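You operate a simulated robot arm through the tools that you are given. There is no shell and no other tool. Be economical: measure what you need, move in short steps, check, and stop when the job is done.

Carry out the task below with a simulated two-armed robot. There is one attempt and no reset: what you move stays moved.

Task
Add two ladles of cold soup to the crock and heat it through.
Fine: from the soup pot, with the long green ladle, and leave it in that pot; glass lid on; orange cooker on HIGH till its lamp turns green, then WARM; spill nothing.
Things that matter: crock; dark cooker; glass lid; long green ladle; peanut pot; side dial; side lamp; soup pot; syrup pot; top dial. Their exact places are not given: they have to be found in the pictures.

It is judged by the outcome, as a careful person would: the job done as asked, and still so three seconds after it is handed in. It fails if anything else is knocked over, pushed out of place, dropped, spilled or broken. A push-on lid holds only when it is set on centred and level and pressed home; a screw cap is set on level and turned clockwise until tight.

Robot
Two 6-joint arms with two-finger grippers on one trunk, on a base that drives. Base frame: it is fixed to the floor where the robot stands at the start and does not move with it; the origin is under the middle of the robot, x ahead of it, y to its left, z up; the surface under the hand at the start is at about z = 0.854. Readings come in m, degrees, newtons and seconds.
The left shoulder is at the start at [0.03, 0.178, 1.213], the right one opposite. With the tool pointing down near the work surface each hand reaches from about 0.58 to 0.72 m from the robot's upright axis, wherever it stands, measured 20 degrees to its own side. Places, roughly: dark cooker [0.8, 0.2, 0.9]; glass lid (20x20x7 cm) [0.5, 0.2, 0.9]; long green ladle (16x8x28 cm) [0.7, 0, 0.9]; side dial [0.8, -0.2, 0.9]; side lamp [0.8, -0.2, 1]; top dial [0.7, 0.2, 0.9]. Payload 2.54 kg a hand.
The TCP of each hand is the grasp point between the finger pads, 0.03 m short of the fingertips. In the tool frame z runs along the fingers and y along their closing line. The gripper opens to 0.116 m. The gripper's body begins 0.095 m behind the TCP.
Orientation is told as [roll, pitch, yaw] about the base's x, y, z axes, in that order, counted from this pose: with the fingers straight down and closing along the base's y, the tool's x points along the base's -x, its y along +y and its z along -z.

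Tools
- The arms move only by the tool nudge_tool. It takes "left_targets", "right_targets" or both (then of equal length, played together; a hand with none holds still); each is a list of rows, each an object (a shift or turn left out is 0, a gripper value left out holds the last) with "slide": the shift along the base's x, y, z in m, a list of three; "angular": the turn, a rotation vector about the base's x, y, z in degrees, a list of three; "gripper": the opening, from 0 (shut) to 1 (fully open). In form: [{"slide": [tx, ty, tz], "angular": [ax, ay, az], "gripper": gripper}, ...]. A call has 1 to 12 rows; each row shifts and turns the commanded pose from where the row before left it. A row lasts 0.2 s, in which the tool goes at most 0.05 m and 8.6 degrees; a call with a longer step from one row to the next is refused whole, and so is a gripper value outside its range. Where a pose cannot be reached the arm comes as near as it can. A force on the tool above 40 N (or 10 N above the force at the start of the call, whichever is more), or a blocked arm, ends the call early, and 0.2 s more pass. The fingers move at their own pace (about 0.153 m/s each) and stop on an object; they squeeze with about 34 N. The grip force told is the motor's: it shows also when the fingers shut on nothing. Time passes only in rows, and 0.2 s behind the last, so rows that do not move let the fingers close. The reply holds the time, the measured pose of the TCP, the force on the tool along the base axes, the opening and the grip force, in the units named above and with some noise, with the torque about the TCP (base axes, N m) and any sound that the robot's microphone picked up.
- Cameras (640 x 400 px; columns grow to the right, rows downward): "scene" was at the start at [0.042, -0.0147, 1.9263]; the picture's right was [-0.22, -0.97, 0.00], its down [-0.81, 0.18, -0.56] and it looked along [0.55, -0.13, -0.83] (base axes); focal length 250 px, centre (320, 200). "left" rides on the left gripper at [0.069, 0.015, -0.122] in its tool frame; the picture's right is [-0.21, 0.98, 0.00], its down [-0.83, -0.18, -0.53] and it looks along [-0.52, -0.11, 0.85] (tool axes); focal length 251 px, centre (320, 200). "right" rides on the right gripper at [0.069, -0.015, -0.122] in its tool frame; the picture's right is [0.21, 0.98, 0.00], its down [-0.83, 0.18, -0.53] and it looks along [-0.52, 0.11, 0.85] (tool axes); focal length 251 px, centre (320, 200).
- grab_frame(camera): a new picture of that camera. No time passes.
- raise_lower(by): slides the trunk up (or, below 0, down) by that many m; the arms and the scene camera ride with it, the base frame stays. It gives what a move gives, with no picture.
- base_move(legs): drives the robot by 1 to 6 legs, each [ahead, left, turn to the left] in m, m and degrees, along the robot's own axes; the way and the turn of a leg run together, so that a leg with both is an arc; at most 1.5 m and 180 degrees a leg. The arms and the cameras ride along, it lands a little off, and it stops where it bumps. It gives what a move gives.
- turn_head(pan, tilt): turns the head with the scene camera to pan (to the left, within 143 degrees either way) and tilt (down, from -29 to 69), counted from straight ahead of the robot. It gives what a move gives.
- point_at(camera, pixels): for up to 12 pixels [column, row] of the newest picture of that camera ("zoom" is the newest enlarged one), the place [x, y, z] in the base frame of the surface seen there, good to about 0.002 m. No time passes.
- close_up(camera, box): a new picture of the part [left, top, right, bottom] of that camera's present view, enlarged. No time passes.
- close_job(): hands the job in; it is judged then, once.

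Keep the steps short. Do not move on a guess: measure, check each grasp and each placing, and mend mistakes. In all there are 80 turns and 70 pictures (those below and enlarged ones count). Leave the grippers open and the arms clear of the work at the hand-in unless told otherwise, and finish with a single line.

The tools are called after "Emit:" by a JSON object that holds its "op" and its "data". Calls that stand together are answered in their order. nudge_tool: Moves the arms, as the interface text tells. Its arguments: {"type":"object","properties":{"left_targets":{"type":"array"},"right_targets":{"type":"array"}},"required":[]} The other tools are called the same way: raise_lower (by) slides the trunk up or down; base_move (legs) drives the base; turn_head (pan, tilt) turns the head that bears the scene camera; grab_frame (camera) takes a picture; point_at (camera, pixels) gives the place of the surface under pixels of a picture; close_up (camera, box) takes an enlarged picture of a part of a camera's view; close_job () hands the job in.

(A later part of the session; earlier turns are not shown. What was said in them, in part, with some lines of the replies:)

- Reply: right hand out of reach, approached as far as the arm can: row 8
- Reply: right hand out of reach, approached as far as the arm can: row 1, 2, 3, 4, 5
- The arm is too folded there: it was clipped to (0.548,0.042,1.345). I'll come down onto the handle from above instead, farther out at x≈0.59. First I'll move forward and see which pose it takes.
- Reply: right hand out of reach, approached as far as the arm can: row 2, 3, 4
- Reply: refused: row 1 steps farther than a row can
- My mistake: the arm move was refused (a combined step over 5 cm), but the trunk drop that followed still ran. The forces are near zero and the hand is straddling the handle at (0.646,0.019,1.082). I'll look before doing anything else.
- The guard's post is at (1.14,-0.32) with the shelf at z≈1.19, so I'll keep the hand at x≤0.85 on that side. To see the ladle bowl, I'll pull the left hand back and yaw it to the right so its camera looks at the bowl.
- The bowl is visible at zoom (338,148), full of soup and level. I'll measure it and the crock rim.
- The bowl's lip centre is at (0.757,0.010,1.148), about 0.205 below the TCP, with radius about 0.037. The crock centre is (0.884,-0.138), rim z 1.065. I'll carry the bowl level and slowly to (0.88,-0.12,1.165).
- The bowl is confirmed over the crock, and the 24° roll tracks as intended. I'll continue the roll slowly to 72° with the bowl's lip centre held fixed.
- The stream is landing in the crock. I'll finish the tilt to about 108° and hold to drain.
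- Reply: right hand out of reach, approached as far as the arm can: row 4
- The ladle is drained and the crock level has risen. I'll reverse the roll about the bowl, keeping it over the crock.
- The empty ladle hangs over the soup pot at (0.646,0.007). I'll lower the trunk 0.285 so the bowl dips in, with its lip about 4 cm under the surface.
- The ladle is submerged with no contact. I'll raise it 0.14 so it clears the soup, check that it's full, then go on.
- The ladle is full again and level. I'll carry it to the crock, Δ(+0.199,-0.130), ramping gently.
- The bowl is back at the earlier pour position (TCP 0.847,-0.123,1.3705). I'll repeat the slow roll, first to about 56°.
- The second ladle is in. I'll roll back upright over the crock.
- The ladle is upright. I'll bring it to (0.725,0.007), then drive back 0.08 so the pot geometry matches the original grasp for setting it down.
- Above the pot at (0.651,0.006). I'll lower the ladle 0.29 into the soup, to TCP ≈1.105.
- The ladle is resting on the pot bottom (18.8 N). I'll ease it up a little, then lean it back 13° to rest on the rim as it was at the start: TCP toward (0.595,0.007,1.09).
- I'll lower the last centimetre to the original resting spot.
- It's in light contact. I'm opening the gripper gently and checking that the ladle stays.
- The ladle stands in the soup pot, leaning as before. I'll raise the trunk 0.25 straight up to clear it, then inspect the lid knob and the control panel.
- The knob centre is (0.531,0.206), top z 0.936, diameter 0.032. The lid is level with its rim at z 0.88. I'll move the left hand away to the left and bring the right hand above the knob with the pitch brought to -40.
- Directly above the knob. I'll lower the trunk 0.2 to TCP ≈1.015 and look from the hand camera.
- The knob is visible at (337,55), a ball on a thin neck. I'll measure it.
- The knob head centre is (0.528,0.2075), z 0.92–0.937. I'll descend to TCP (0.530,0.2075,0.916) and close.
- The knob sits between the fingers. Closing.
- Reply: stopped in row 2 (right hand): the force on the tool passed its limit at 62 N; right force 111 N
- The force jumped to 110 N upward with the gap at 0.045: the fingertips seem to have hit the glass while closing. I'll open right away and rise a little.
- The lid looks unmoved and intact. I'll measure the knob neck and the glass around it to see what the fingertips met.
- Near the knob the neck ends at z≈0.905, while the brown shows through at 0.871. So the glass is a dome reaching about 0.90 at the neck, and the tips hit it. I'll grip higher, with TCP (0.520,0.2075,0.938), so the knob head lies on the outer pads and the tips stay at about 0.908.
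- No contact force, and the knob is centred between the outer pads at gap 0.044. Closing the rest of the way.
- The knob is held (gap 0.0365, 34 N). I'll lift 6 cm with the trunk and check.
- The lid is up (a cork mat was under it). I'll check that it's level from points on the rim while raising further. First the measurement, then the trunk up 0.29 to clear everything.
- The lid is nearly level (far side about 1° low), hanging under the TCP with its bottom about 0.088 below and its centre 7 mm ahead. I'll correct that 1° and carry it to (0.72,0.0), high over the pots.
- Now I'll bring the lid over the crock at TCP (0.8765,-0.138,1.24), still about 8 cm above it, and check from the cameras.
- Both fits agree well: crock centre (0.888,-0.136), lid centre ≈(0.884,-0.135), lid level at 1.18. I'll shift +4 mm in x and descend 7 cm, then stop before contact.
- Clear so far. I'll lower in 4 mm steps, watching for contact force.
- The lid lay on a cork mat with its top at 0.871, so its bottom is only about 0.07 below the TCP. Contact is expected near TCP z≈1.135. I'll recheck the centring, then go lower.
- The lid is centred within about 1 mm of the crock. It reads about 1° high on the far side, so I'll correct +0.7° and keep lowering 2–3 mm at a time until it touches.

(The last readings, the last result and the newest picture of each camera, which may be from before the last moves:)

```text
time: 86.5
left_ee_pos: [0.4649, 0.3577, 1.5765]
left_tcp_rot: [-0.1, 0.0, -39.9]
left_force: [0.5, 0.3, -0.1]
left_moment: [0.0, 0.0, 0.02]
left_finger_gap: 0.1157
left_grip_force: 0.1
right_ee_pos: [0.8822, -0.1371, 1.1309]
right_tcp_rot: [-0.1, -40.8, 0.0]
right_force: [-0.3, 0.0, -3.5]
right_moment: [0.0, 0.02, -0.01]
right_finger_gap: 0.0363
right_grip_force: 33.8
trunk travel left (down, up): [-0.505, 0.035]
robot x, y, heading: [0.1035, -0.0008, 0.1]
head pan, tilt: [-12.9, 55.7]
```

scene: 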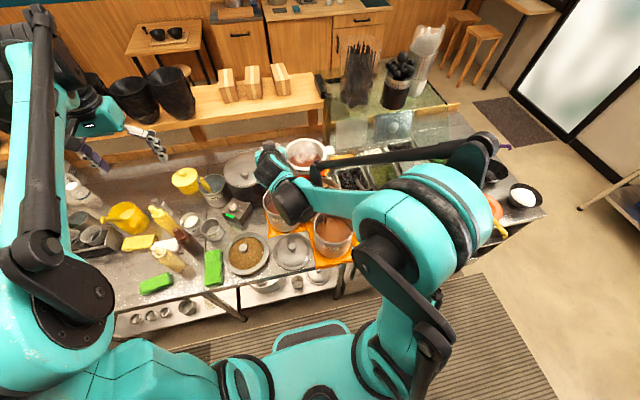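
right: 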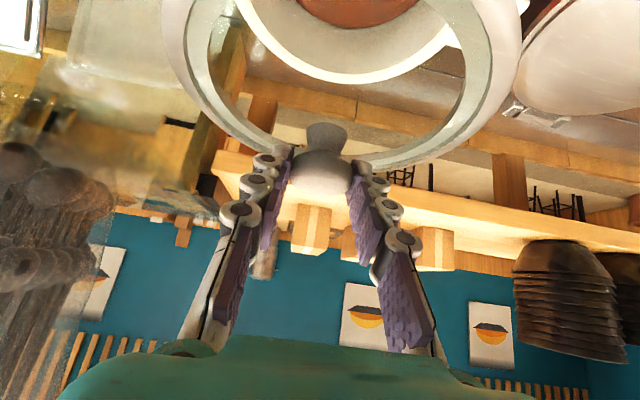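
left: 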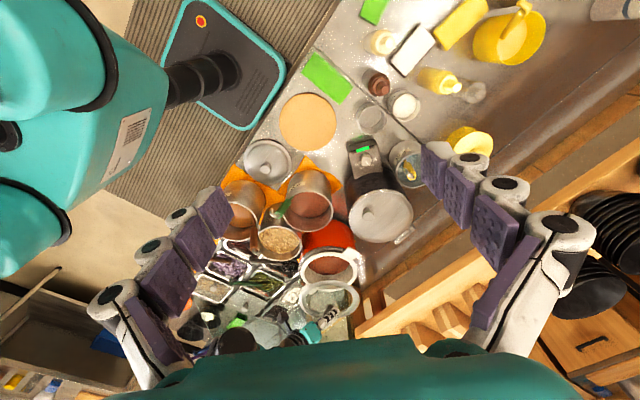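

Emit:
{"op": "nudge_tool", "data": {"right_targets": [{"slide": [0, 0, -0.002]}, {"slide": [0, 0, -0.002]}, {"slide": [0, 0, -0.002]}, {}]}}

Emit:
{"op": "grab_frame", "data": {"camera": "right"}}

```text
time: 87.5
left_ee_pos: [0.4658, 0.3578, 1.5766]
left_tcp_rot: [0.1, 0.0, -40.0]
left_force: [0.7, 0.8, 0.1]
left_moment: [-0.02, -0.03, 0.0]
left_finger_gap: 0.1159
left_grip_force: 0.2
right_ee_pos: [0.8818, -0.1385, 1.1258]
right_tcp_rot: [-0.2, -40.7, 0.1]
right_force: [-0.3, 0.4, -3.8]
right_moment: [-0.02, 0.0, -0.03]
right_finger_gap: 0.0367
right_grip_force: 34.2
trunk travel left (down, up): [-0.505, 0.035]
robot x, y, heading: [0.1004, -0.0008, 0.2]
head pan, tilt: [-12.9, 55.7]
```

```text
17 pictures are left
```

right: 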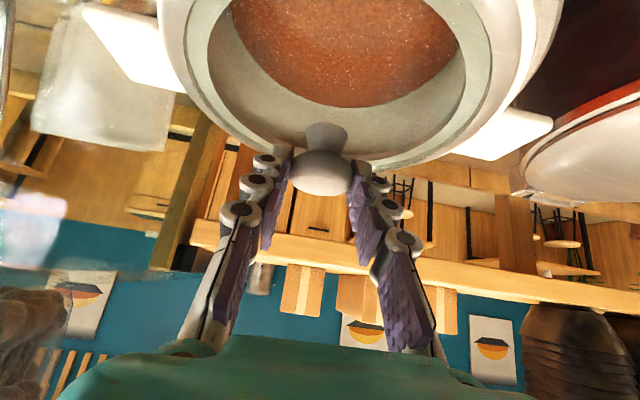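

There's no contact yet and the lid rim is just at the crock rim level. I'll continue in 2 mm steps; the force limit guards it.

Emit:
{"op": "nudge_tool", "data": {"right_targets": [{"slide": [0, 0, -0.002]}, {}, {"slide": [0, 0, -0.002]}, {}, {"slide": [0, 0, -0.002]}, {}, {"slide": [0, 0, -0.0015]}, {}]}}

```text
time: 89.3
left_ee_pos: [0.4638, 0.358, 1.5766]
left_tcp_rot: [-0.1, 0.0, -39.8]
left_force: [-0.2, 0.4, -0.2]
left_moment: [-0.02, 0.03, 0.0]
left_finger_gap: 0.1159
left_grip_force: 0.0
right_ee_pos: [0.88, -0.1368, 1.1193]
right_tcp_rot: [-0.1, -40.8, -0.1]
right_force: [4.4, -2.4, 21.4]
right_moment: [-0.05, -0.4, -0.03]
right_finger_gap: 0.0363
right_grip_force: 33.7
trunk travel left (down, up): [-0.505, 0.035]
robot x, y, heading: [0.0983, 0.0031, 0.1]
head pan, tilt: [-12.9, 55.7]
```

Contact at 21 N with little torque, so the lid is seated nearly evenly. I'll ease off 1 mm and open the fingers.

Emit:
{"op": "nudge_tool", "data": {"right_targets": [{"slide": [0, 0, 0.001]}, {"gripper": 0.45}, {}, {"gripper": 0.8}, {}, {"slide": [0, 0, 0.03]}, {"slide": [-0.01, 0, 0.03]}, {}]}}

Emit:
{"op": "grab_frame", "data": {"camera": "right"}}

Emit:
{"op": "close_up", "data": {"camera": "left", "box": [270, 220, 390, 340]}}

```text
time: 91.1
left_ee_pos: [0.4668, 0.3576, 1.5755]
left_tcp_rot: [0.1, 0.0, -40.0]
left_force: [0.3, -0.1, -1.0]
left_moment: [-0.02, -0.02, -0.02]
left_finger_gap: 0.1163
left_grip_force: 0.0
right_ee_pos: [0.8725, -0.1376, 1.1807]
right_tcp_rot: [-0.1, -40.7, 0.0]
right_force: [0.4, 1.1, -0.1]
right_moment: [0.01, 0.01, 0.0]
right_finger_gap: 0.0927
right_grip_force: 0.1
trunk travel left (down, up): [-0.505, 0.035]
robot x, y, heading: [0.1001, 0.0022, -0.0]
head pan, tilt: [-12.9, 55.7]
```

```text
16 pictures are left
```

right: 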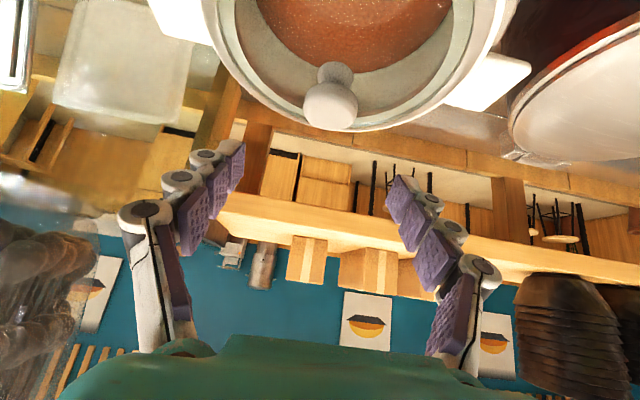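

```text
3.33 times, centred on (330, 280) of left
```

zoom: 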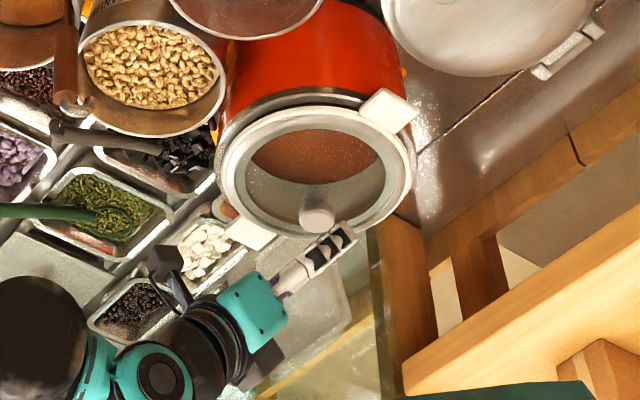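

The lid sits on the crock. I'll check that it's level and centred.

Emit:
{"op": "point_at", "data": {"camera": "zoom", "pixels": [[229, 170], [403, 165], [313, 113], [245, 205], [385, 205], [260, 125], [365, 125], [318, 218], [280, 228], [222, 185], [410, 180], [300, 105]]}}

Emit:
{"op": "point_at", "data": {"camera": "right", "pixels": [[215, 30], [490, 30], [270, 105], [400, 110], [330, 128], [235, 70], [465, 80], [330, 85]]}}

```text
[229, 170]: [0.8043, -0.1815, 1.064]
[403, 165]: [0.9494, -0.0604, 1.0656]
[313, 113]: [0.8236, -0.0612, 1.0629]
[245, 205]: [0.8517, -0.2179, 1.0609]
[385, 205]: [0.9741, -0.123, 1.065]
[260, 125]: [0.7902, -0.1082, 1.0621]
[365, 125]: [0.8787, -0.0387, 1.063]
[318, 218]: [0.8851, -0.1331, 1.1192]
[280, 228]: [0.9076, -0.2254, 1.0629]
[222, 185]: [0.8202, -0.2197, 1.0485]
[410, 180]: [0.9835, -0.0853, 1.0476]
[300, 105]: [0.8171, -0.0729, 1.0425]
```

```text
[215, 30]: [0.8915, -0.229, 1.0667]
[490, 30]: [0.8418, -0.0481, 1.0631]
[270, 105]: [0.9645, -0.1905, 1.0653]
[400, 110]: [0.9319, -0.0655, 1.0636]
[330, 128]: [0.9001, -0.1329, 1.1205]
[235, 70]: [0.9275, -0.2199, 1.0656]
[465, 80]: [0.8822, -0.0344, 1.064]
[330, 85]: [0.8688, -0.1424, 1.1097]
```

The lid is level (1.061–1.066 all round) and centred. Next is the side dial. I'll rise, move right, and bring the right hand to tool-down near (0.68,-0.27) so its camera sees the control panel.

Emit:
{"op": "nudge_tool", "data": {"right_targets": [{"slide": [-0.01, 0, 0.045]}, {"slide": [-0.02, -0.01, 0.04], "angular": [0, 8, 0]}, {"slide": [-0.03, -0.02, 0.03], "angular": [0, 8, 0]}, {"slide": [-0.03, -0.025, 0.02], "angular": [0, 8, 0]}, {"slide": [-0.035, -0.025, 0], "angular": [0, 8, 0]}, {"slide": [-0.035, -0.03, 0], "angular": [0, 8, 0]}, {"slide": [-0.03, -0.03, 0]}, {}]}}

Emit:
{"op": "grab_frame", "data": {"camera": "right"}}

```text
time: 92.9
left_ee_pos: [0.4659, 0.3584, 1.5756]
left_tcp_rot: [0.0, 0.0, -39.9]
left_force: [1.6, 0.5, 0.3]
left_moment: [-0.03, 0.03, -0.04]
left_finger_gap: 0.1158
left_grip_force: 0.1
right_ee_pos: [0.6816, -0.2782, 1.3102]
right_tcp_rot: [-0.1, -0.6, 0.0]
right_force: [0.1, 0.4, 0.2]
right_moment: [0.02, 0.02, 0.02]
right_finger_gap: 0.0931
right_grip_force: 0.0
trunk travel left (down, up): [-0.505, 0.035]
robot x, y, heading: [0.1042, 0.0014, 0.3]
head pan, tilt: [-12.9, 55.7]
```

```text
14 pictures are left
```

right: 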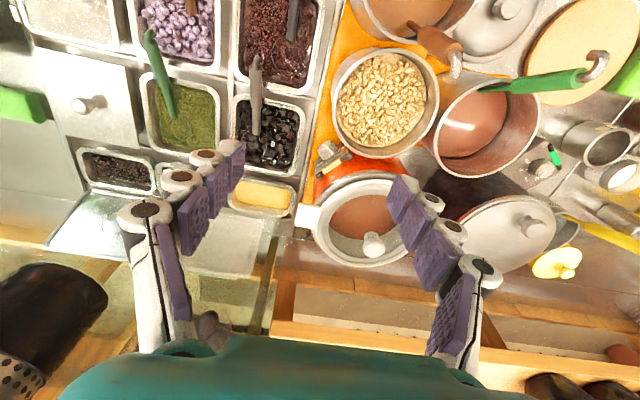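

Emit:
{"op": "close_up", "data": {"camera": "right", "box": [300, 130, 364, 182]}}

```text
7.69 times, centred on (332, 156) of right
```

zoom: 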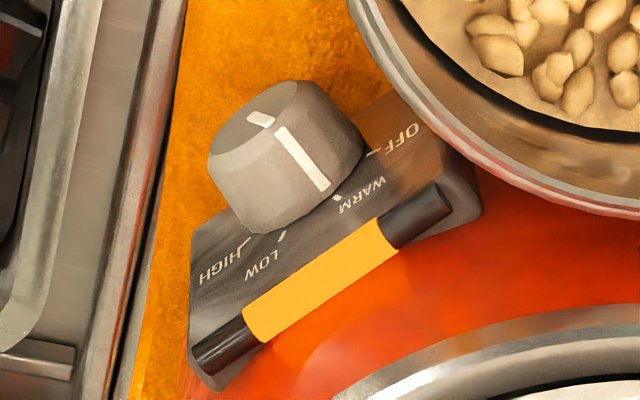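

Now the panel is clear: OFF, WARM, LOW and HIGH run clockwise round the knob, the pointer is at WARM, and the lamp is amber. I'll measure the panel plane and the knob.

Emit:
{"op": "point_at", "data": {"camera": "zoom", "pixels": [[205, 245], [205, 290], [300, 250], [360, 215], [420, 165], [400, 115], [375, 152], [240, 245], [222, 140], [295, 88], [262, 118], [275, 145]]}}

Emit:
{"op": "point_at", "data": {"camera": "zoom", "pixels": [[245, 105], [315, 110], [240, 150], [320, 185], [240, 190], [345, 130], [300, 215], [337, 198], [282, 233], [270, 110], [215, 160], [355, 150]]}}

```text
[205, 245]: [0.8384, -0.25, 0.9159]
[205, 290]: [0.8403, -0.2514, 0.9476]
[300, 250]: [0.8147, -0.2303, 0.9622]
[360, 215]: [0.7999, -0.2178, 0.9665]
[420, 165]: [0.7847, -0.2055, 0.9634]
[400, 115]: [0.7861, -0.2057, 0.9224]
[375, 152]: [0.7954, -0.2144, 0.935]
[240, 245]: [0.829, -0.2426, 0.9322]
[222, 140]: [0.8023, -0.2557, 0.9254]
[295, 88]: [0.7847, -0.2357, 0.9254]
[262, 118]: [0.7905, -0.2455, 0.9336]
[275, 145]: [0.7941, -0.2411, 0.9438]
```

```text
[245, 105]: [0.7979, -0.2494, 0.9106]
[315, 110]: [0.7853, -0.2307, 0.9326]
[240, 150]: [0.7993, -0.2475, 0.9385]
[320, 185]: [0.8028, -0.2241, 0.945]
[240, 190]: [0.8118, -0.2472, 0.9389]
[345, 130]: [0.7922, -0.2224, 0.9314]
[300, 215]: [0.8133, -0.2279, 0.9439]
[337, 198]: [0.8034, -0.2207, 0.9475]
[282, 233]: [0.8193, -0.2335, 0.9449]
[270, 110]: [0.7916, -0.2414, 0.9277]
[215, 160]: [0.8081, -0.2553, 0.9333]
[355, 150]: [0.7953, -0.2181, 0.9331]
```

The panel is vertical with outward normal n≈(-0.638,-0.770,0). The knob axis passes (0.812,-0.228,0.928), it stands out 27 mm, and WARM→HIGH is about 104° clockwise. I'll come in 45° from above along n and turn in two regripped 50° swings. This step lowers the trunk, orients the hand and moves it to a stand-off at (0.709,-0.277,0.997), then looks.

Emit:
{"op": "raise_lower", "data": {"by": -0.15}}

Emit:
{"op": "nudge_tool", "data": {"right_targets": [{"angular": [0, -7.4, 0], "gripper": 0.62}, {"angular": [0, -7.4, 0]}, {"angular": [0, -7.4, 0]}, {"angular": [0, -7.4, 0]}, {"angular": [0, -7.4, 0]}, {"angular": [0, -7.4, 0]}, {"angular": [0, 0, 8.38]}, {"angular": [0, 0, 8.38]}, {"angular": [0, 0, 8.38]}, {"angular": [0, 0, 8.38]}, {"angular": [0, 0, 8.38]}, {"angular": [0, 0, 8.4]}]}}

Emit:
{"op": "nudge_tool", "data": {"right_targets": [{"slide": [0.005, 0, -0.02], "angular": [-4.47, -5.39, 0]}, {"slide": [0.005, 0, -0.02], "angular": [-4.47, -5.39, 0]}, {"slide": [0.005, 0, -0.03], "angular": [-4.47, -5.39, 0]}, {"slide": [0.006, 0, -0.03], "angular": [-4.47, -5.39, 0]}, {"slide": [0.006, 0.001, -0.03], "angular": [-4.47, -5.39, 0]}, {"slide": [0, 0, -0.0335]}, {}]}}

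Emit:
{"op": "grab_frame", "data": {"camera": "right"}}

```text
time: 94.7
left_ee_pos: [0.4668, 0.359, 1.4263]
left_tcp_rot: [0.0, 0.0, -39.8]
left_force: [-0.2, 0.2, -0.1]
left_moment: [0.0, 0.02, -0.03]
left_finger_gap: 0.1159
left_grip_force: 0.0
right_ee_pos: [0.6821, -0.2778, 1.1611]
right_tcp_rot: [-0.1, -0.7, 0.0]
right_force: [-0.5, -0.8, -0.4]
right_moment: [0.03, -0.04, 0.02]
right_finger_gap: 0.0928
right_grip_force: 0.1
trunk travel left (down, up): [-0.355, 0.185]
robot x, y, heading: [0.1025, 0.001, 0.1]
head pan, tilt: [-12.9, 55.7]
```

```text
time: 97.3
left_ee_pos: [0.4658, 0.3568, 1.4263]
left_tcp_rot: [0.1, 0.2, -39.9]
left_force: [0.0, 0.1, -0.3]
left_moment: [0.02, 0.03, -0.01]
left_finger_gap: 0.116
left_grip_force: 0.0
right_ee_pos: [0.6824, -0.2787, 1.1603]
right_tcp_rot: [-0.1, -45.2, 50.4]
right_force: [0.0, -0.3, -0.8]
right_moment: [-0.01, 0.0, 0.02]
right_finger_gap: 0.0718
right_grip_force: 0.0
trunk travel left (down, up): [-0.355, 0.185]
robot x, y, heading: [0.1004, -0.0008, 0.3]
head pan, tilt: [-12.9, 55.7]
```

```text
time: 98.9
left_ee_pos: [0.4654, 0.3585, 1.4257]
left_tcp_rot: [-0.1, 0.1, -40.0]
left_force: [-0.5, 0.1, 0.6]
left_moment: [-0.02, -0.01, 0.03]
left_finger_gap: 0.1159
left_grip_force: 0.2
right_ee_pos: [0.7537, -0.2963, 1.0344]
right_tcp_rot: [-44.7, -35.3, 80.2]
right_force: [-0.5, 0.3, -0.7]
right_moment: [-0.04, 0.02, -0.02]
right_finger_gap: 0.0717
right_grip_force: 0.1
right hand out of reach, approached as far as the arm can: row 4, 5, 6
trunk travel left (down, up): [-0.355, 0.185]
robot x, y, heading: [0.1002, 0.004, 0.1]
head pan, tilt: [-12.9, 55.7]
```

```text
12 pictures are left
```

right: 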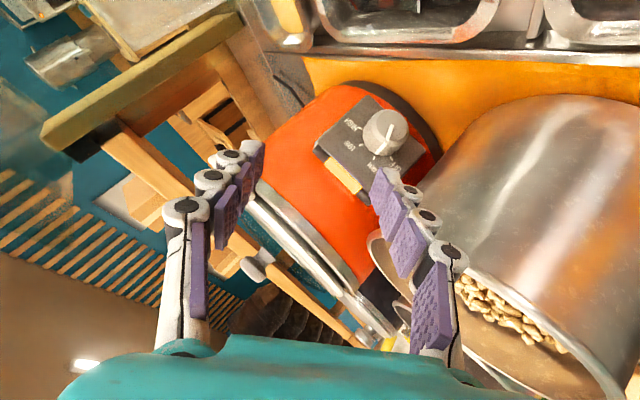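

The arm was clipped because it's too folded at this trunk height. I'll raise the hand 6 cm while aligning it, then lower the trunk 0.12 so the wrist sits above the shoulder, where folding works. Then I'll read the pose.

Emit:
{"op": "nudge_tool", "data": {"right_targets": [{"slide": [0, 0.01, 0.03]}, {"slide": [-0.007, 0.01, 0.03]}, {"slide": [-0.008, 0.01, 0]}, {}]}}

Emit:
{"op": "raise_lower", "data": {"by": -0.12}}

Emit:
{"op": "nudge_tool", "data": {"right_targets": [{}]}}

Emit:
{"op": "grab_frame", "data": {"camera": "right"}}

```text
time: 99.9
left_ee_pos: [0.4645, 0.3578, 1.4276]
left_tcp_rot: [0.0, 0.0, -39.9]
left_force: [0.1, 1.0, -0.1]
left_moment: [0.02, -0.04, -0.01]
left_finger_gap: 0.116
left_grip_force: 0.0
right_ee_pos: [0.739, -0.2677, 1.0943]
right_tcp_rot: [-44.9, -35.5, 80.3]
right_force: [0.2, 0.2, 0.0]
right_moment: [0.0, -0.02, 0.0]
right_finger_gap: 0.0719
right_grip_force: 0.2
trunk travel left (down, up): [-0.355, 0.185]
robot x, y, heading: [0.1012, 0.0014, 0.2]
head pan, tilt: [-12.9, 55.7]
```

```text
time: 100.8
left_ee_pos: [0.4666, 0.3591, 1.3527]
left_tcp_rot: [0.0, 0.0, -39.8]
left_force: [0.0, -0.5, -0.8]
left_moment: [0.02, 0.03, 0.02]
left_finger_gap: 0.1159
left_grip_force: 0.0
right_ee_pos: [0.7402, -0.2634, 1.0241]
right_tcp_rot: [-45.0, -36.1, 80.4]
right_force: [0.6, 5.4, 11.6]
right_moment: [0.17, 0.61, -0.32]
right_finger_gap: 0.0795
right_grip_force: 0.0
trunk travel left (down, up): [-0.282, 0.258]
robot x, y, heading: [0.1027, -0.0012, -0.1]
head pan, tilt: [-12.9, 55.7]
stopped: the force on the tool passed its limit at 53 N (the readings are from after the stop); the commanded pose is now the measured one
```

```text
time: 101.2
left_ee_pos: [0.4646, 0.3593, 1.3536]
left_tcp_rot: [0.0, 0.0, -39.9]
left_force: [0.2, 0.1, 1.0]
left_moment: [-0.02, 0.01, 0.02]
left_finger_gap: 0.1158
left_grip_force: 0.1
right_ee_pos: [0.7397, -0.2659, 1.0239]
right_tcp_rot: [-45.1, -36.1, 80.1]
right_force: [0.1, 2.3, 8.7]
right_moment: [0.13, 0.48, -0.1]
right_finger_gap: 0.0786
right_grip_force: 0.2
trunk travel left (down, up): [-0.282, 0.258]
robot x, y, heading: [0.1033, 0.0005, 0.3]
head pan, tilt: [-12.9, 55.7]
```

```text
11 pictures are left
```

right: 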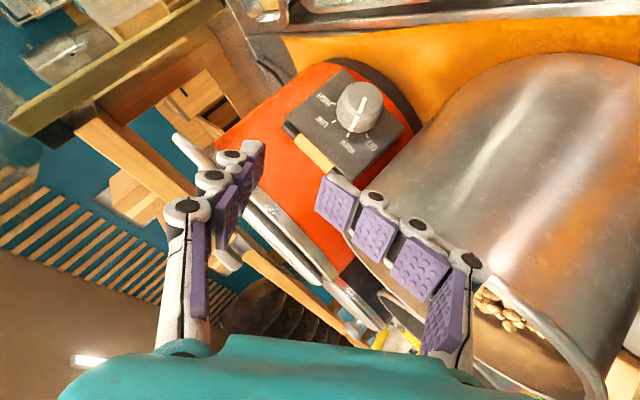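

The image-right finger touched the peanut pot rim on the way down (now about 9 N), so the left-leaning grip doesn't fit. I'll lift straight off, rotate 25° clockwise so the hand comes in away from that pot, and narrow the fingers. The stand-off becomes (0.745,-0.289,0.997), and I'll use several small swings instead.

Emit:
{"op": "nudge_tool", "data": {"right_targets": [{"slide": [0, 0, 0.03]}, {"slide": [0, -0.005, 0.03]}, {"slide": [0, -0.008, 0], "angular": [5.32, 6.42, 0], "gripper": 0.48}, {"slide": [0.002, -0.005, 0], "angular": [5.32, 6.42, 0]}, {"slide": [0.003, -0.005, 0], "angular": [5.32, 6.42, 0]}, {"slide": [0, 0, -0.03]}, {"slide": [0, 0, -0.03]}, {"slide": [0, 0, -0.0275]}, {}]}}

Emit:
{"op": "grab_frame", "data": {"camera": "right"}}

Emit:
{"op": "point_at", "data": {"camera": "right", "pixels": [[330, 120], [340, 110], [350, 100], [360, 90], [320, 140], [340, 130], [360, 110], [310, 110], [300, 130], [380, 110], [345, 150], [320, 100]]}}

```text
time: 103.2
left_ee_pos: [0.4649, 0.3587, 1.3542]
left_tcp_rot: [-0.1, 0.0, -39.9]
left_force: [-0.7, -0.4, 0.8]
left_moment: [0.0, -0.01, 0.0]
left_finger_gap: 0.1158
left_grip_force: 0.0
right_ee_pos: [0.7434, -0.2895, 0.9946]
right_tcp_rot: [-13.9, -44.8, 59.6]
right_force: [-0.8, -1.1, 0.2]
right_moment: [0.02, 0.02, 0.0]
right_finger_gap: 0.0556
right_grip_force: 0.1
trunk travel left (down, up): [-0.282, 0.258]
robot x, y, heading: [0.1029, 0.0003, -0.1]
head pan, tilt: [-12.9, 55.7]
```

```text
10 pictures are left
```

right: 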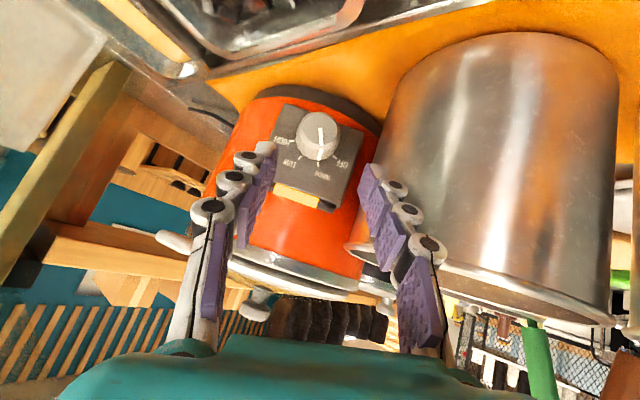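

```text
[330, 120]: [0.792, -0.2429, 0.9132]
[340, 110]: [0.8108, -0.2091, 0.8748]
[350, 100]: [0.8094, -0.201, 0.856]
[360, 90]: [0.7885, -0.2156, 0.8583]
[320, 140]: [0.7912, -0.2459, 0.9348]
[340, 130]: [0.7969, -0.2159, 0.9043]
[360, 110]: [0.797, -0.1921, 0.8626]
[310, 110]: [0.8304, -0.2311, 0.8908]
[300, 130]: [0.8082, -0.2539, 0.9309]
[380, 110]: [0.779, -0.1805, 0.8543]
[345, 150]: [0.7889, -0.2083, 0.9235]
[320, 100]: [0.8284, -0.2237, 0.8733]
```

Unclipped now, and the knob at (320,132) is centred between the fingers (pads at columns ~265 and ~370). I'll go in 8 cm along the finger axis, close, swing 25° clockwise, and look.

Emit:
{"op": "nudge_tool", "data": {"right_targets": [{"slide": [0.0222, 0.0188, -0.0269]}, {"slide": [0.0117, 0.0094, -0.0135]}, {"slide": [0.0117, 0.0094, -0.0134]}, {}]}}

Emit:
{"op": "nudge_tool", "data": {"right_targets": [{"gripper": 0.2}, {"gripper": 0}, {}, {"slide": [0.0015, -0.0012, 0], "angular": [5.36, 6.47, 0]}, {"slide": [0.0015, -0.0012, 0], "angular": [5.36, 6.47, 0]}, {"slide": [0.0015, -0.0012, 0], "angular": [5.36, 6.47, 0]}, {}]}}

Emit:
{"op": "grab_frame", "data": {"camera": "right"}}

```text
time: 104.2
left_ee_pos: [0.4643, 0.3581, 1.3542]
left_tcp_rot: [0.0, 0.0, -39.9]
left_force: [-0.1, 0.4, 0.9]
left_moment: [0.01, -0.01, 0.03]
left_finger_gap: 0.116
left_grip_force: 0.2
right_ee_pos: [0.7909, -0.2524, 0.9424]
right_tcp_rot: [-13.8, -44.8, 59.7]
right_force: [-0.4, -0.2, 0.2]
right_moment: [-0.01, -0.03, -0.05]
right_finger_gap: 0.0557
right_grip_force: 0.0
trunk travel left (down, up): [-0.282, 0.258]
robot x, y, heading: [0.1002, -0.0001, -0.2]
head pan, tilt: [-12.9, 55.7]
```

```text
time: 105.8
left_ee_pos: [0.4654, 0.3573, 1.3531]
left_tcp_rot: [0.0, 0.0, -39.8]
left_force: [0.1, -0.5, 0.0]
left_moment: [0.01, 0.01, 0.01]
left_finger_gap: 0.1159
left_grip_force: 0.0
right_ee_pos: [0.7958, -0.2578, 0.9415]
right_tcp_rot: [21.5, -43.3, 34.5]
right_force: [-4.4, -3.0, -5.2]
right_moment: [-0.02, 0.03, 0.23]
right_finger_gap: 0.038
right_grip_force: 45.5
trunk travel left (down, up): [-0.282, 0.258]
robot x, y, heading: [0.1037, 0.0012, 0.0]
head pan, tilt: [-12.9, 55.7]
```

```text
9 pictures are left
```

right: 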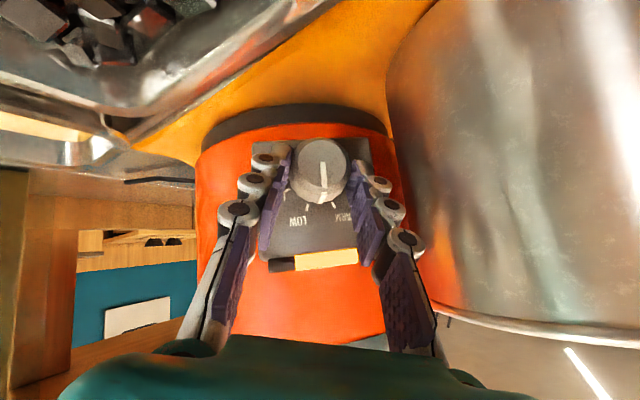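

The knob turned with the hand (gap 0.038): the pointer is now midway between WARM and LOW, as expected. I'll do three more regrip-and-swing cycles of 25° each and look.

Emit:
{"op": "nudge_tool", "data": {"right_targets": [{"gripper": 0.48}, {}, {"slide": [-0.0015, 0.0012, 0], "angular": [-5.36, -6.47, 0]}, {"slide": [-0.0015, 0.0012, 0], "angular": [-5.36, -6.47, 0]}, {"slide": [-0.0015, 0.0012, 0], "angular": [-5.36, -6.47, 0]}, {"gripper": 0}, {}, {}, {"slide": [0.0015, -0.0012, 0], "angular": [5.36, 6.47, 0]}, {"slide": [0.0015, -0.0012, 0], "angular": [5.36, 6.47, 0]}, {"slide": [0.0015, -0.0012, 0], "angular": [5.36, 6.47, 0]}, {}]}}

Emit:
{"op": "nudge_tool", "data": {"right_targets": [{"gripper": 0.48}, {}, {"slide": [-0.0015, 0.0012, 0], "angular": [-5.36, -6.47, 0]}, {"slide": [-0.0015, 0.0012, 0], "angular": [-5.36, -6.47, 0]}, {"slide": [-0.0015, 0.0012, 0], "angular": [-5.36, -6.47, 0]}, {"gripper": 0}, {}, {}, {"slide": [0.0015, -0.0012, 0], "angular": [5.36, 6.47, 0]}, {"slide": [0.0015, -0.0012, 0], "angular": [5.36, 6.47, 0]}, {"slide": [0.0015, -0.0012, 0], "angular": [5.36, 6.47, 0]}, {}]}}

Emit:
{"op": "nudge_tool", "data": {"right_targets": [{"gripper": 0.48}, {}, {"slide": [-0.0015, 0.0012, 0], "angular": [-5.36, -6.47, 0]}, {"slide": [-0.0015, 0.0012, 0], "angular": [-5.36, -6.47, 0]}, {"slide": [-0.0015, 0.0012, 0], "angular": [-5.36, -6.47, 0]}, {"gripper": 0}, {}, {}, {"slide": [0.0015, -0.0012, 0], "angular": [5.36, 6.47, 0]}, {"slide": [0.0015, -0.0012, 0], "angular": [5.36, 6.47, 0]}, {"slide": [0.0015, -0.0012, 0], "angular": [5.36, 6.47, 0]}, {}]}}

Emit:
{"op": "close_up", "data": {"camera": "right", "box": [220, 110, 420, 290]}}

```text
time: 108.4
left_ee_pos: [0.4651, 0.3562, 1.354]
left_tcp_rot: [0.0, 0.0, -39.9]
left_force: [-0.1, -0.1, -0.1]
left_moment: [-0.01, 0.02, -0.02]
left_finger_gap: 0.1161
left_grip_force: 0.1
right_ee_pos: [0.7962, -0.2567, 0.9419]
right_tcp_rot: [21.4, -43.4, 34.5]
right_force: [13.7, -14.5, 17.7]
right_moment: [0.4, -0.75, -0.3]
right_finger_gap: 0.0382
right_grip_force: 45.1
trunk travel left (down, up): [-0.282, 0.258]
robot x, y, heading: [0.103, -0.003, 0.2]
head pan, tilt: [-12.9, 55.7]
```

```text
time: 111.0
left_ee_pos: [0.4667, 0.3561, 1.3536]
left_tcp_rot: [0.0, 0.1, -39.9]
left_force: [0.8, -0.4, 0.2]
left_moment: [-0.02, 0.01, 0.03]
left_finger_gap: 0.1158
left_grip_force: 0.0
right_ee_pos: [0.7951, -0.2568, 0.9423]
right_tcp_rot: [21.5, -43.4, 34.5]
right_force: [19.9, -12.4, 15.7]
right_moment: [0.4, -0.79, -0.59]
right_finger_gap: 0.0383
right_grip_force: 45.0
trunk travel left (down, up): [-0.282, 0.258]
robot x, y, heading: [0.1055, 0.0001, 0.2]
head pan, tilt: [-12.9, 55.7]
```

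```text
time: 113.6
left_ee_pos: [0.4663, 0.358, 1.3538]
left_tcp_rot: [0.1, 0.0, -39.9]
left_force: [0.2, 0.0, 0.6]
left_moment: [0.03, -0.02, 0.02]
left_finger_gap: 0.1159
left_grip_force: 0.0
right_ee_pos: [0.7964, -0.2572, 0.9431]
right_tcp_rot: [21.4, -43.4, 34.5]
right_force: [9.7, -6.4, 13.3]
right_moment: [-0.07, -0.56, -0.35]
right_finger_gap: 0.0382
right_grip_force: 45.2
trunk travel left (down, up): [-0.282, 0.258]
robot x, y, heading: [0.1004, -0.0011, 0.2]
head pan, tilt: [-12.9, 55.7]
```

```text
2.22 times, centred on (320, 200) of right
5 turns are left
```

zoom: 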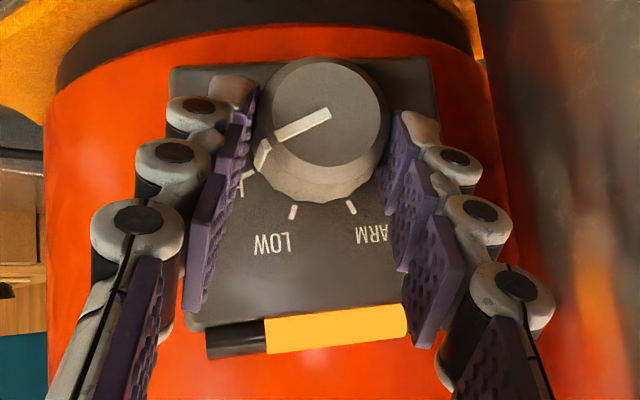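

The pointer is on HIGH (tick at zoom (247,172), at most 3° short) and the lamp is still amber. I'll nudge it 3° further, open the fingers and wait about 30 s, looking at the lamp twice.

Emit:
{"op": "nudge_tool", "data": {"right_targets": [{"angular": [1.9, 2.3, 0]}, {}, {"gripper": 0.48}, {}, {}, {}, {}, {}, {}, {}, {}, {}]}}

Emit:
{"op": "nudge_tool", "data": {"right_targets": [{}, {}, {}, {}, {}, {}, {}, {}, {}, {}, {}, {}]}}

Emit:
{"op": "nudge_tool", "data": {"right_targets": [{}, {}, {}, {}, {}, {}, {}, {}, {}, {}, {}, {}]}}

Emit:
{"op": "nudge_tool", "data": {"right_targets": [{}, {}, {}, {}, {}, {}, {}, {}, {}, {}, {}, {}]}}

Emit:
{"op": "close_up", "data": {"camera": "right", "box": [220, 110, 420, 290]}}

Emit:
{"op": "nudge_tool", "data": {"right_targets": [{}, {}, {}, {}, {}, {}, {}, {}, {}, {}, {}, {}]}}

Emit:
{"op": "nudge_tool", "data": {"right_targets": [{}, {}, {}, {}, {}, {}, {}, {}, {}, {}, {}, {}]}}

Emit:
{"op": "nudge_tool", "data": {"right_targets": [{}, {}, {}, {}, {}, {}, {}, {}, {}, {}, {}, {}]}}

Emit:
{"op": "nudge_tool", "data": {"right_targets": [{}, {}, {}, {}, {}, {}, {}, {}, {}, {}, {}, {}]}}

Emit:
{"op": "nudge_tool", "data": {"right_targets": [{}, {}, {}, {}, {}, {}, {}, {}, {}, {}, {}, {}]}}

Emit:
{"op": "nudge_tool", "data": {"right_targets": [{}, {}, {}, {}, {}, {}, {}, {}, {}, {}, {}, {}]}}

Emit:
{"op": "nudge_tool", "data": {"right_targets": [{}, {}, {}, {}, {}, {}, {}, {}, {}, {}, {}, {}]}}

Emit:
{"op": "close_up", "data": {"camera": "right", "box": [220, 110, 420, 290]}}

```text
time: 116.2
left_ee_pos: [0.4646, 0.3587, 1.3539]
left_tcp_rot: [0.0, -0.1, -39.9]
left_force: [-0.1, -0.3, -0.1]
left_moment: [-0.04, 0.01, -0.01]
left_finger_gap: 0.1163
left_grip_force: 0.0
right_ee_pos: [0.7965, -0.2559, 0.9422]
right_tcp_rot: [25.3, -42.5, 32.1]
right_force: [0.3, 0.4, 0.5]
right_moment: [0.0, 0.01, 0.01]
right_finger_gap: 0.0558
right_grip_force: 0.0
trunk travel left (down, up): [-0.282, 0.258]
robot x, y, heading: [0.1002, 0.0025, 0.5]
head pan, tilt: [-12.9, 55.7]
```

```text
time: 118.8
left_ee_pos: [0.465, 0.3573, 1.3538]
left_tcp_rot: [-0.1, 0.0, -39.9]
left_force: [0.1, 0.9, -0.2]
left_moment: [-0.03, -0.05, -0.01]
left_finger_gap: 0.1161
left_grip_force: 0.0
right_ee_pos: [0.7965, -0.256, 0.9417]
right_tcp_rot: [25.3, -42.5, 32.1]
right_force: [0.8, 0.5, -0.2]
right_moment: [0.02, 0.05, -0.02]
right_finger_gap: 0.0559
right_grip_force: 0.1
trunk travel left (down, up): [-0.282, 0.258]
robot x, y, heading: [0.1011, -0.0014, -0.0]
head pan, tilt: [-12.9, 55.7]
```

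```text
time: 121.4
left_ee_pos: [0.4652, 0.3568, 1.3538]
left_tcp_rot: [0.0, 0.1, -39.9]
left_force: [-0.1, 0.2, -0.3]
left_moment: [0.01, 0.01, -0.02]
left_finger_gap: 0.116
left_grip_force: 0.1
right_ee_pos: [0.796, -0.2553, 0.9428]
right_tcp_rot: [25.3, -42.4, 32.1]
right_force: [-0.9, -0.3, -0.6]
right_moment: [0.05, 0.04, 0.02]
right_finger_gap: 0.0557
right_grip_force: 0.0
trunk travel left (down, up): [-0.282, 0.258]
robot x, y, heading: [0.1031, 0.0016, -0.2]
head pan, tilt: [-12.9, 55.7]
```

```text
time: 124.0
left_ee_pos: [0.465, 0.3579, 1.3533]
left_tcp_rot: [-0.1, 0.0, -39.9]
left_force: [-0.7, 1.0, 0.5]
left_moment: [0.01, 0.0, -0.01]
left_finger_gap: 0.1159
left_grip_force: 0.0
right_ee_pos: [0.7962, -0.2554, 0.9426]
right_tcp_rot: [25.1, -42.6, 32.1]
right_force: [0.8, 0.0, -0.4]
right_moment: [0.01, 0.0, -0.06]
right_finger_gap: 0.0557
right_grip_force: 0.1
trunk travel left (down, up): [-0.282, 0.258]
robot x, y, heading: [0.0987, -0.0003, 0.2]
head pan, tilt: [-12.9, 55.7]
```

```text
2.22 times, centred on (320, 200) of right
```

zoom: 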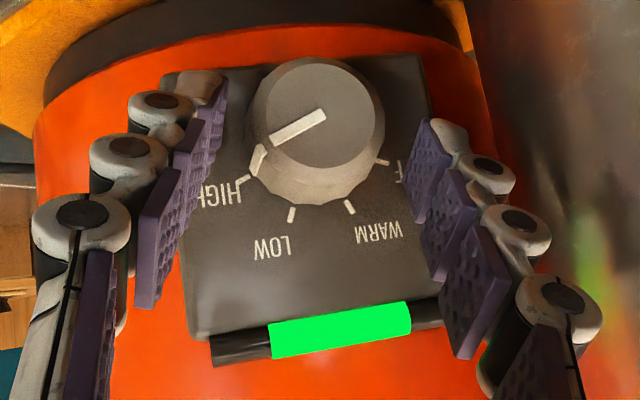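

```text
time: 126.6
left_ee_pos: [0.4666, 0.3568, 1.3527]
left_tcp_rot: [0.2, 0.1, -39.8]
left_force: [0.4, 0.5, 0.2]
left_moment: [0.01, 0.0, 0.0]
left_finger_gap: 0.116
left_grip_force: 0.0
right_ee_pos: [0.7951, -0.2559, 0.9417]
right_tcp_rot: [25.3, -42.5, 32.1]
right_force: [-0.1, -0.1, 0.5]
right_moment: [0.0, -0.01, -0.02]
right_finger_gap: 0.0558
right_grip_force: 0.0
trunk travel left (down, up): [-0.282, 0.258]
robot x, y, heading: [0.1019, -0.0018, 0.2]
head pan, tilt: [-12.9, 55.7]
```

```text
time: 129.2
left_ee_pos: [0.4642, 0.3576, 1.3542]
left_tcp_rot: [0.0, 0.0, -39.9]
left_force: [0.0, -0.6, 0.5]
left_moment: [-0.03, 0.02, 0.02]
left_finger_gap: 0.1161
left_grip_force: 0.1
right_ee_pos: [0.7962, -0.2556, 0.942]
right_tcp_rot: [25.3, -42.5, 32.1]
right_force: [-0.8, -0.3, -0.9]
right_moment: [0.01, 0.01, 0.05]
right_finger_gap: 0.0557
right_grip_force: 0.0
trunk travel left (down, up): [-0.282, 0.258]
robot x, y, heading: [0.1014, -0.0028, 0.2]
head pan, tilt: [-12.9, 55.7]
```

```text
time: 131.8
left_ee_pos: [0.4671, 0.3576, 1.3539]
left_tcp_rot: [0.0, -0.1, -39.9]
left_force: [0.2, 0.3, 0.2]
left_moment: [0.01, 0.0, -0.01]
left_finger_gap: 0.1162
left_grip_force: 0.1
right_ee_pos: [0.7957, -0.2545, 0.9419]
right_tcp_rot: [25.3, -42.5, 32.1]
right_force: [0.5, -0.3, 0.7]
right_moment: [-0.01, -0.01, 0.01]
right_finger_gap: 0.0561
right_grip_force: 0.2
trunk travel left (down, up): [-0.282, 0.258]
robot x, y, heading: [0.104, -0.0006, 0.1]
head pan, tilt: [-12.9, 55.7]
```

```text
time: 134.4
left_ee_pos: [0.4656, 0.3577, 1.3531]
left_tcp_rot: [0.0, 0.0, -39.9]
left_force: [-0.6, 0.1, -0.4]
left_moment: [0.02, 0.01, -0.01]
left_finger_gap: 0.1158
left_grip_force: 0.2
right_ee_pos: [0.7954, -0.2559, 0.9414]
right_tcp_rot: [25.3, -42.5, 32.2]
right_force: [-0.4, -0.1, 0.0]
right_moment: [-0.03, 0.02, 0.02]
right_finger_gap: 0.0558
right_grip_force: 0.1
trunk travel left (down, up): [-0.282, 0.258]
robot x, y, heading: [0.1029, 0.0002, 0.1]
head pan, tilt: [-12.9, 55.7]
```

```text
time: 137.0
left_ee_pos: [0.4653, 0.358, 1.3541]
left_tcp_rot: [0.0, 0.0, -39.9]
left_force: [0.3, -0.7, 1.3]
left_moment: [0.0, -0.05, -0.02]
left_finger_gap: 0.1161
left_grip_force: 0.0
right_ee_pos: [0.7956, -0.2551, 0.942]
right_tcp_rot: [25.2, -42.4, 32.1]
right_force: [-0.7, 0.0, 0.5]
right_moment: [-0.01, 0.04, 0.01]
right_finger_gap: 0.0558
right_grip_force: 0.1
trunk travel left (down, up): [-0.282, 0.258]
robot x, y, heading: [0.0996, 0.0013, 0.1]
head pan, tilt: [-12.9, 55.7]
```

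```text
time: 139.6
left_ee_pos: [0.4648, 0.3581, 1.3543]
left_tcp_rot: [0.1, 0.0, -39.9]
left_force: [-0.5, -0.9, -0.7]
left_moment: [-0.03, -0.04, 0.01]
left_finger_gap: 0.116
left_grip_force: 0.1
right_ee_pos: [0.7958, -0.2553, 0.9418]
right_tcp_rot: [25.3, -42.5, 32.1]
right_force: [-0.1, -0.1, -0.5]
right_moment: [0.0, 0.02, -0.02]
right_finger_gap: 0.0557
right_grip_force: 0.0
trunk travel left (down, up): [-0.282, 0.258]
robot x, y, heading: [0.1, -0.0026, 0.1]
head pan, tilt: [-12.9, 55.7]
```

```text
time: 142.2
left_ee_pos: [0.4653, 0.3571, 1.354]
left_tcp_rot: [0.0, 0.0, -39.9]
left_force: [0.2, -0.3, 0.5]
left_moment: [-0.01, 0.0, 0.01]
left_finger_gap: 0.1158
left_grip_force: 0.1
right_ee_pos: [0.7966, -0.2551, 0.9424]
right_tcp_rot: [25.4, -42.5, 32.1]
right_force: [0.3, -0.7, 1.0]
right_moment: [-0.02, 0.0, 0.0]
right_finger_gap: 0.0557
right_grip_force: 0.1
trunk travel left (down, up): [-0.282, 0.258]
robot x, y, heading: [0.1027, 0.001, 0.2]
head pan, tilt: [-12.9, 55.7]
```

```text
2.22 times, centred on (320, 200) of right
4 turns are left
```

zoom: 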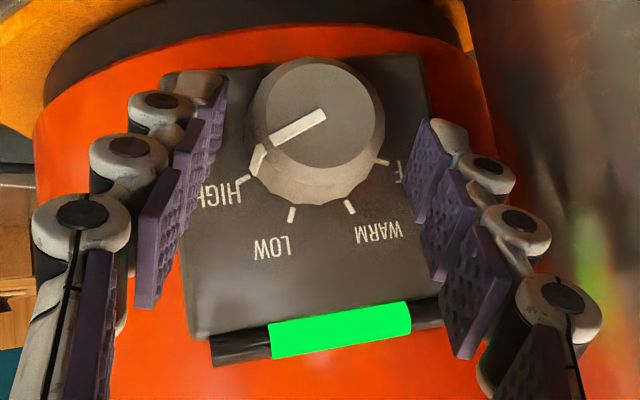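

The lamp is green with the pointer at HIGH. I'll turn back to WARM with four counter-clockwise 25° swings, staying gripped at the end, and check the pointer.

Emit:
{"op": "nudge_tool", "data": {"right_targets": [{"gripper": 0}, {}, {}, {"slide": [-0.0015, 0.0012, 0], "angular": [-5.36, -6.47, 0]}, {"slide": [-0.0015, 0.0012, 0], "angular": [-5.36, -6.47, 0]}, {"slide": [-0.0015, 0.0012, 0], "angular": [-5.36, -6.47, 0]}, {}, {"gripper": 0.48}, {}, {"slide": [0.0015, -0.0012, 0], "angular": [5.36, 6.47, 0]}, {"slide": [0.0015, -0.0012, 0], "angular": [5.36, 6.47, 0]}, {"slide": [0.0015, -0.0012, 0], "angular": [5.36, 6.47, 0]}]}}

Emit:
{"op": "nudge_tool", "data": {"right_targets": [{"gripper": 0}, {}, {}, {"slide": [-0.0015, 0.0012, 0], "angular": [-5.36, -6.47, 0]}, {"slide": [-0.0015, 0.0012, 0], "angular": [-5.36, -6.47, 0]}, {"slide": [-0.0015, 0.0012, 0], "angular": [-5.36, -6.47, 0]}, {}, {"gripper": 0.48}, {}, {"slide": [0.0015, -0.0012, 0], "angular": [5.36, 6.47, 0]}, {"slide": [0.0015, -0.0012, 0], "angular": [5.36, 6.47, 0]}, {"slide": [0.0015, -0.0012, 0], "angular": [5.36, 6.47, 0]}]}}

Emit:
{"op": "nudge_tool", "data": {"right_targets": [{"gripper": 0}, {}, {}, {"slide": [-0.0015, 0.0012, 0], "angular": [-5.36, -6.47, 0]}, {"slide": [-0.0015, 0.0012, 0], "angular": [-5.36, -6.47, 0]}, {"slide": [-0.0015, 0.0012, 0], "angular": [-5.36, -6.47, 0]}, {}, {"gripper": 0.48}, {}, {"slide": [0.0015, -0.0012, 0], "angular": [5.36, 6.47, 0]}, {"slide": [0.0015, -0.0012, 0], "angular": [5.36, 6.47, 0]}, {"slide": [0.0015, -0.0012, 0], "angular": [5.36, 6.47, 0]}]}}

Emit:
{"op": "nudge_tool", "data": {"right_targets": [{"gripper": 0}, {}, {}, {"slide": [-0.0015, 0.0012, 0], "angular": [-5.36, -6.47, 0]}, {"slide": [-0.0015, 0.0012, 0], "angular": [-5.36, -6.47, 0]}, {"slide": [-0.0015, 0.0012, 0], "angular": [-5.36, -6.47, 0]}, {}]}}

Emit:
{"op": "close_up", "data": {"camera": "right", "box": [220, 80, 420, 260]}}

```text
time: 144.8
left_ee_pos: [0.4661, 0.3579, 1.3541]
left_tcp_rot: [0.1, 0.0, -39.8]
left_force: [-0.3, 0.1, 0.7]
left_moment: [0.01, 0.03, -0.01]
left_finger_gap: 0.116
left_grip_force: 0.2
right_ee_pos: [0.7947, -0.2547, 0.9416]
right_tcp_rot: [25.5, -42.4, 31.9]
right_force: [1.0, 0.4, 0.4]
right_moment: [0.06, -0.01, -0.01]
right_finger_gap: 0.0557
right_grip_force: 0.1
trunk travel left (down, up): [-0.282, 0.258]
robot x, y, heading: [0.1029, 0.0026, 0.2]
head pan, tilt: [-12.9, 55.7]
```

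```text
time: 147.4
left_ee_pos: [0.4664, 0.3578, 1.3544]
left_tcp_rot: [0.0, 0.1, -39.8]
left_force: [0.6, 0.8, 0.3]
left_moment: [0.03, 0.02, -0.01]
left_finger_gap: 0.1162
left_grip_force: 0.1
right_ee_pos: [0.7967, -0.2549, 0.9423]
right_tcp_rot: [25.4, -42.4, 32.0]
right_force: [-0.2, 0.5, 0.6]
right_moment: [0.02, 0.02, 0.01]
right_finger_gap: 0.0557
right_grip_force: 0.1
trunk travel left (down, up): [-0.282, 0.258]
robot x, y, heading: [0.1002, -0.0018, 0.1]
head pan, tilt: [-12.9, 55.7]
```

```text
time: 150.0
left_ee_pos: [0.4655, 0.3572, 1.3533]
left_tcp_rot: [0.0, 0.2, -39.9]
left_force: [0.9, -0.8, -0.7]
left_moment: [0.03, 0.06, 0.02]
left_finger_gap: 0.116
left_grip_force: 0.1
right_ee_pos: [0.7959, -0.2558, 0.9416]
right_tcp_rot: [25.6, -42.4, 32.0]
right_force: [0.4, 0.6, 0.0]
right_moment: [0.01, 0.01, 0.02]
right_finger_gap: 0.0558
right_grip_force: 0.1
trunk travel left (down, up): [-0.282, 0.258]
robot x, y, heading: [0.1027, 0.0005, -0.0]
head pan, tilt: [-12.9, 55.7]
```

```text
time: 151.6
left_ee_pos: [0.4652, 0.3569, 1.3532]
left_tcp_rot: [0.1, 0.0, -39.9]
left_force: [0.0, 0.0, -0.1]
left_moment: [0.01, 0.04, -0.01]
left_finger_gap: 0.1159
left_grip_force: 0.1
right_ee_pos: [0.79, -0.2519, 0.9422]
right_tcp_rot: [-9.8, -45.1, 57.0]
right_force: [-5.2, -3.4, -1.2]
right_moment: [0.05, 0.02, -0.04]
right_finger_gap: 0.0383
right_grip_force: 44.6
trunk travel left (down, up): [-0.282, 0.258]
robot x, y, heading: [0.1012, -0.0028, -0.3]
head pan, tilt: [-12.9, 55.7]
```

```text
2.22 times, centred on (320, 170) of right
3 turns are left
```

zoom: 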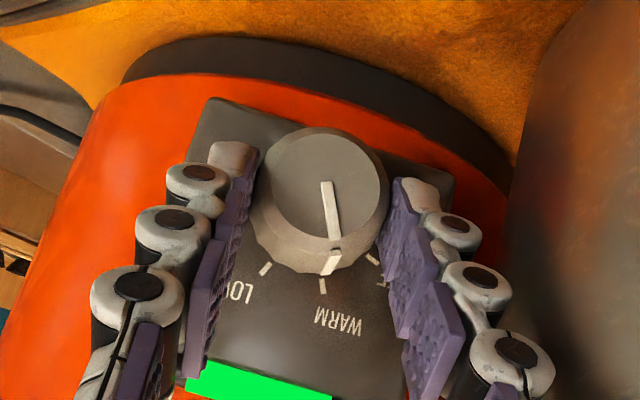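

The pointer is at the WARM tick, perhaps 3–4° past it, and the lamp is still green. I'll trim 3° clockwise, open, back out along the finger axis, rise, and back the base off. Then I'll check everything.

Emit:
{"op": "nudge_tool", "data": {"right_targets": [{"angular": [1.9, 2.3, 0]}, {}, {"gripper": 0.48}, {}, {"slide": [-0.0147, -0.0153, 0.021]}, {"slide": [-0.0196, -0.0204, 0.028]}, {"slide": [-0.0196, -0.0204, 0.028]}, {"slide": [0, 0, 0.04]}, {"slide": [0, 0, 0.04]}, {}]}}

Emit:
{"op": "close_up", "data": {"camera": "right", "box": [200, 20, 460, 220]}}

Emit:
{"op": "raise_lower", "data": {"by": 0.2}}

Emit:
{"op": "base_move", "data": {"legs": [[-0.1, 0, 0]]}}

Emit:
{"op": "nudge_tool", "data": {"right_targets": [{"slide": [0, -0.04, 0], "gripper": 1}, {"slide": [0, -0.04, 0]}, {"slide": [0, -0.04, 0]}, {}]}}

Emit:
{"op": "close_up", "data": {"camera": "scene", "box": [180, 90, 480, 280]}}

Emit:
{"op": "close_up", "data": {"camera": "left", "box": [200, 120, 440, 340]}}

```text
time: 153.8
left_ee_pos: [0.4656, 0.3577, 1.3527]
left_tcp_rot: [-0.1, -0.1, -39.8]
left_force: [0.6, -0.5, -1.0]
left_moment: [0.06, 0.0, 0.0]
left_finger_gap: 0.116
left_grip_force: 0.0
right_ee_pos: [0.7403, -0.3082, 1.0975]
right_tcp_rot: [-5.6, -45.4, 53.6]
right_force: [0.3, -0.1, 0.3]
right_moment: [0.01, 0.01, 0.01]
right_finger_gap: 0.0559
right_grip_force: 0.0
trunk travel left (down, up): [-0.282, 0.258]
robot x, y, heading: [0.1066, 0.0007, 0.2]
head pan, tilt: [-12.9, 55.7]
```

```text
2.00 times, centred on (330, 120) of right
```

zoom: 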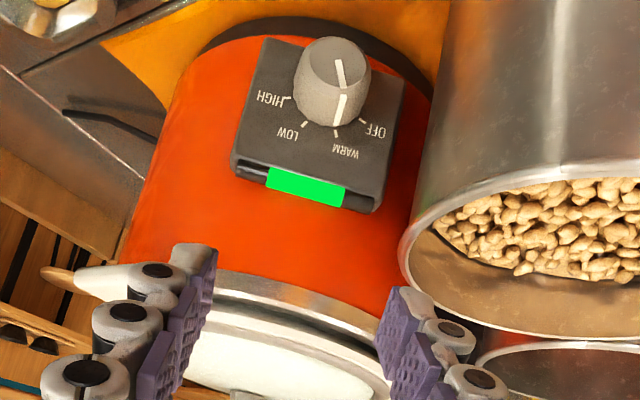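

```text
time: 156.0
left_ee_pos: [0.465, 0.3576, 1.5524]
left_tcp_rot: [-0.1, -0.1, -39.8]
left_force: [0.5, 0.7, -0.9]
left_moment: [-0.01, -0.02, 0.01]
left_finger_gap: 0.1163
left_grip_force: 0.0
right_ee_pos: [0.7367, -0.3079, 1.2971]
right_tcp_rot: [-5.5, -45.3, 53.7]
right_force: [-0.7, 0.2, 0.6]
right_moment: [0.02, 0.02, 0.04]
right_finger_gap: 0.0554
right_grip_force: 0.1
trunk travel left (down, up): [-0.482, 0.058]
robot x, y, heading: [0.1025, -0.0009, 0.0]
head pan, tilt: [-12.9, 55.7]
```

```text
time: 157.1
left_ee_pos: [0.3658, 0.3584, 1.5546]
left_tcp_rot: [-0.1, -0.1, -39.8]
left_force: [0.0, -0.6, 0.2]
left_moment: [0.01, -0.05, -0.01]
left_finger_gap: 0.116
left_grip_force: 0.0
right_ee_pos: [0.6399, -0.3064, 1.2971]
right_tcp_rot: [-5.5, -45.3, 53.8]
right_force: [0.4, -0.1, -0.4]
right_moment: [-0.01, 0.0, -0.01]
right_finger_gap: 0.0556
right_grip_force: 0.0
trunk travel left (down, up): [-0.482, 0.058]
robot x, y, heading: [0.0, 0.0029, 0.4]
head pan, tilt: [-12.9, 55.7]
```

```text
time: 158.1
left_ee_pos: [0.3682, 0.3597, 1.5524]
left_tcp_rot: [0.1, 0.0, -39.8]
left_force: [-0.8, -0.4, -0.5]
left_moment: [-0.04, 0.01, 0.01]
left_finger_gap: 0.1158
left_grip_force: 0.0
right_ee_pos: [0.6362, -0.4263, 1.2955]
right_tcp_rot: [-5.4, -45.4, 53.8]
right_force: [0.3, 0.5, -0.1]
right_moment: [-0.01, -0.02, 0.04]
right_finger_gap: 0.1156
right_grip_force: 0.1
trunk travel left (down, up): [-0.482, 0.058]
robot x, y, heading: [0.0021, -0.0035, -0.1]
head pan, tilt: [-12.9, 55.7]
```

```text
2.11 times, centred on (330, 185) of scene
```

zoom: 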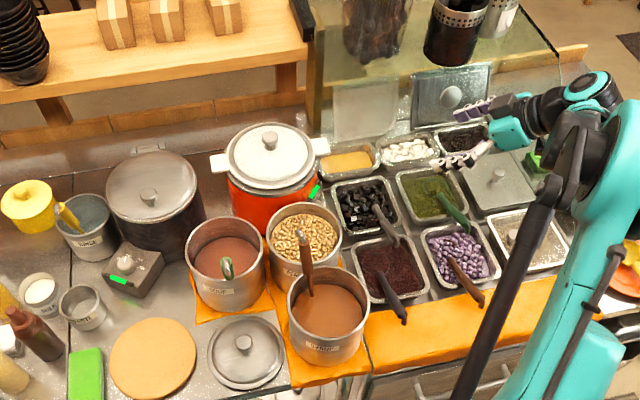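

```text
1.82 times, centred on (320, 230) of left
2 turns are left
```

zoom: 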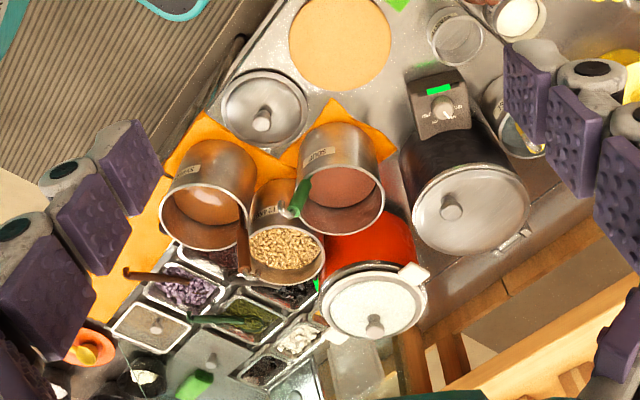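

The final pictures show the ladle leaning in the soup pot, the lid centred with steamed glass, the pointer at WARM and the lamp green. No spill shows on the counter, and both grippers are open and clear. I'm handing in.

Emit:
{"op": "close_job", "data": {}}

```text
The job is handed in.
```

I added two ladles of soup to the crock, put the glass lid on, heated it on HIGH until the lamp turned green, then set it to WARM; the green ladle is back in the soup pot, no spill shows in the final pictures, and the only slips were two brief bumps (fingertips on the lid glass, one finger on the peanut pot rim) with no visible harm.
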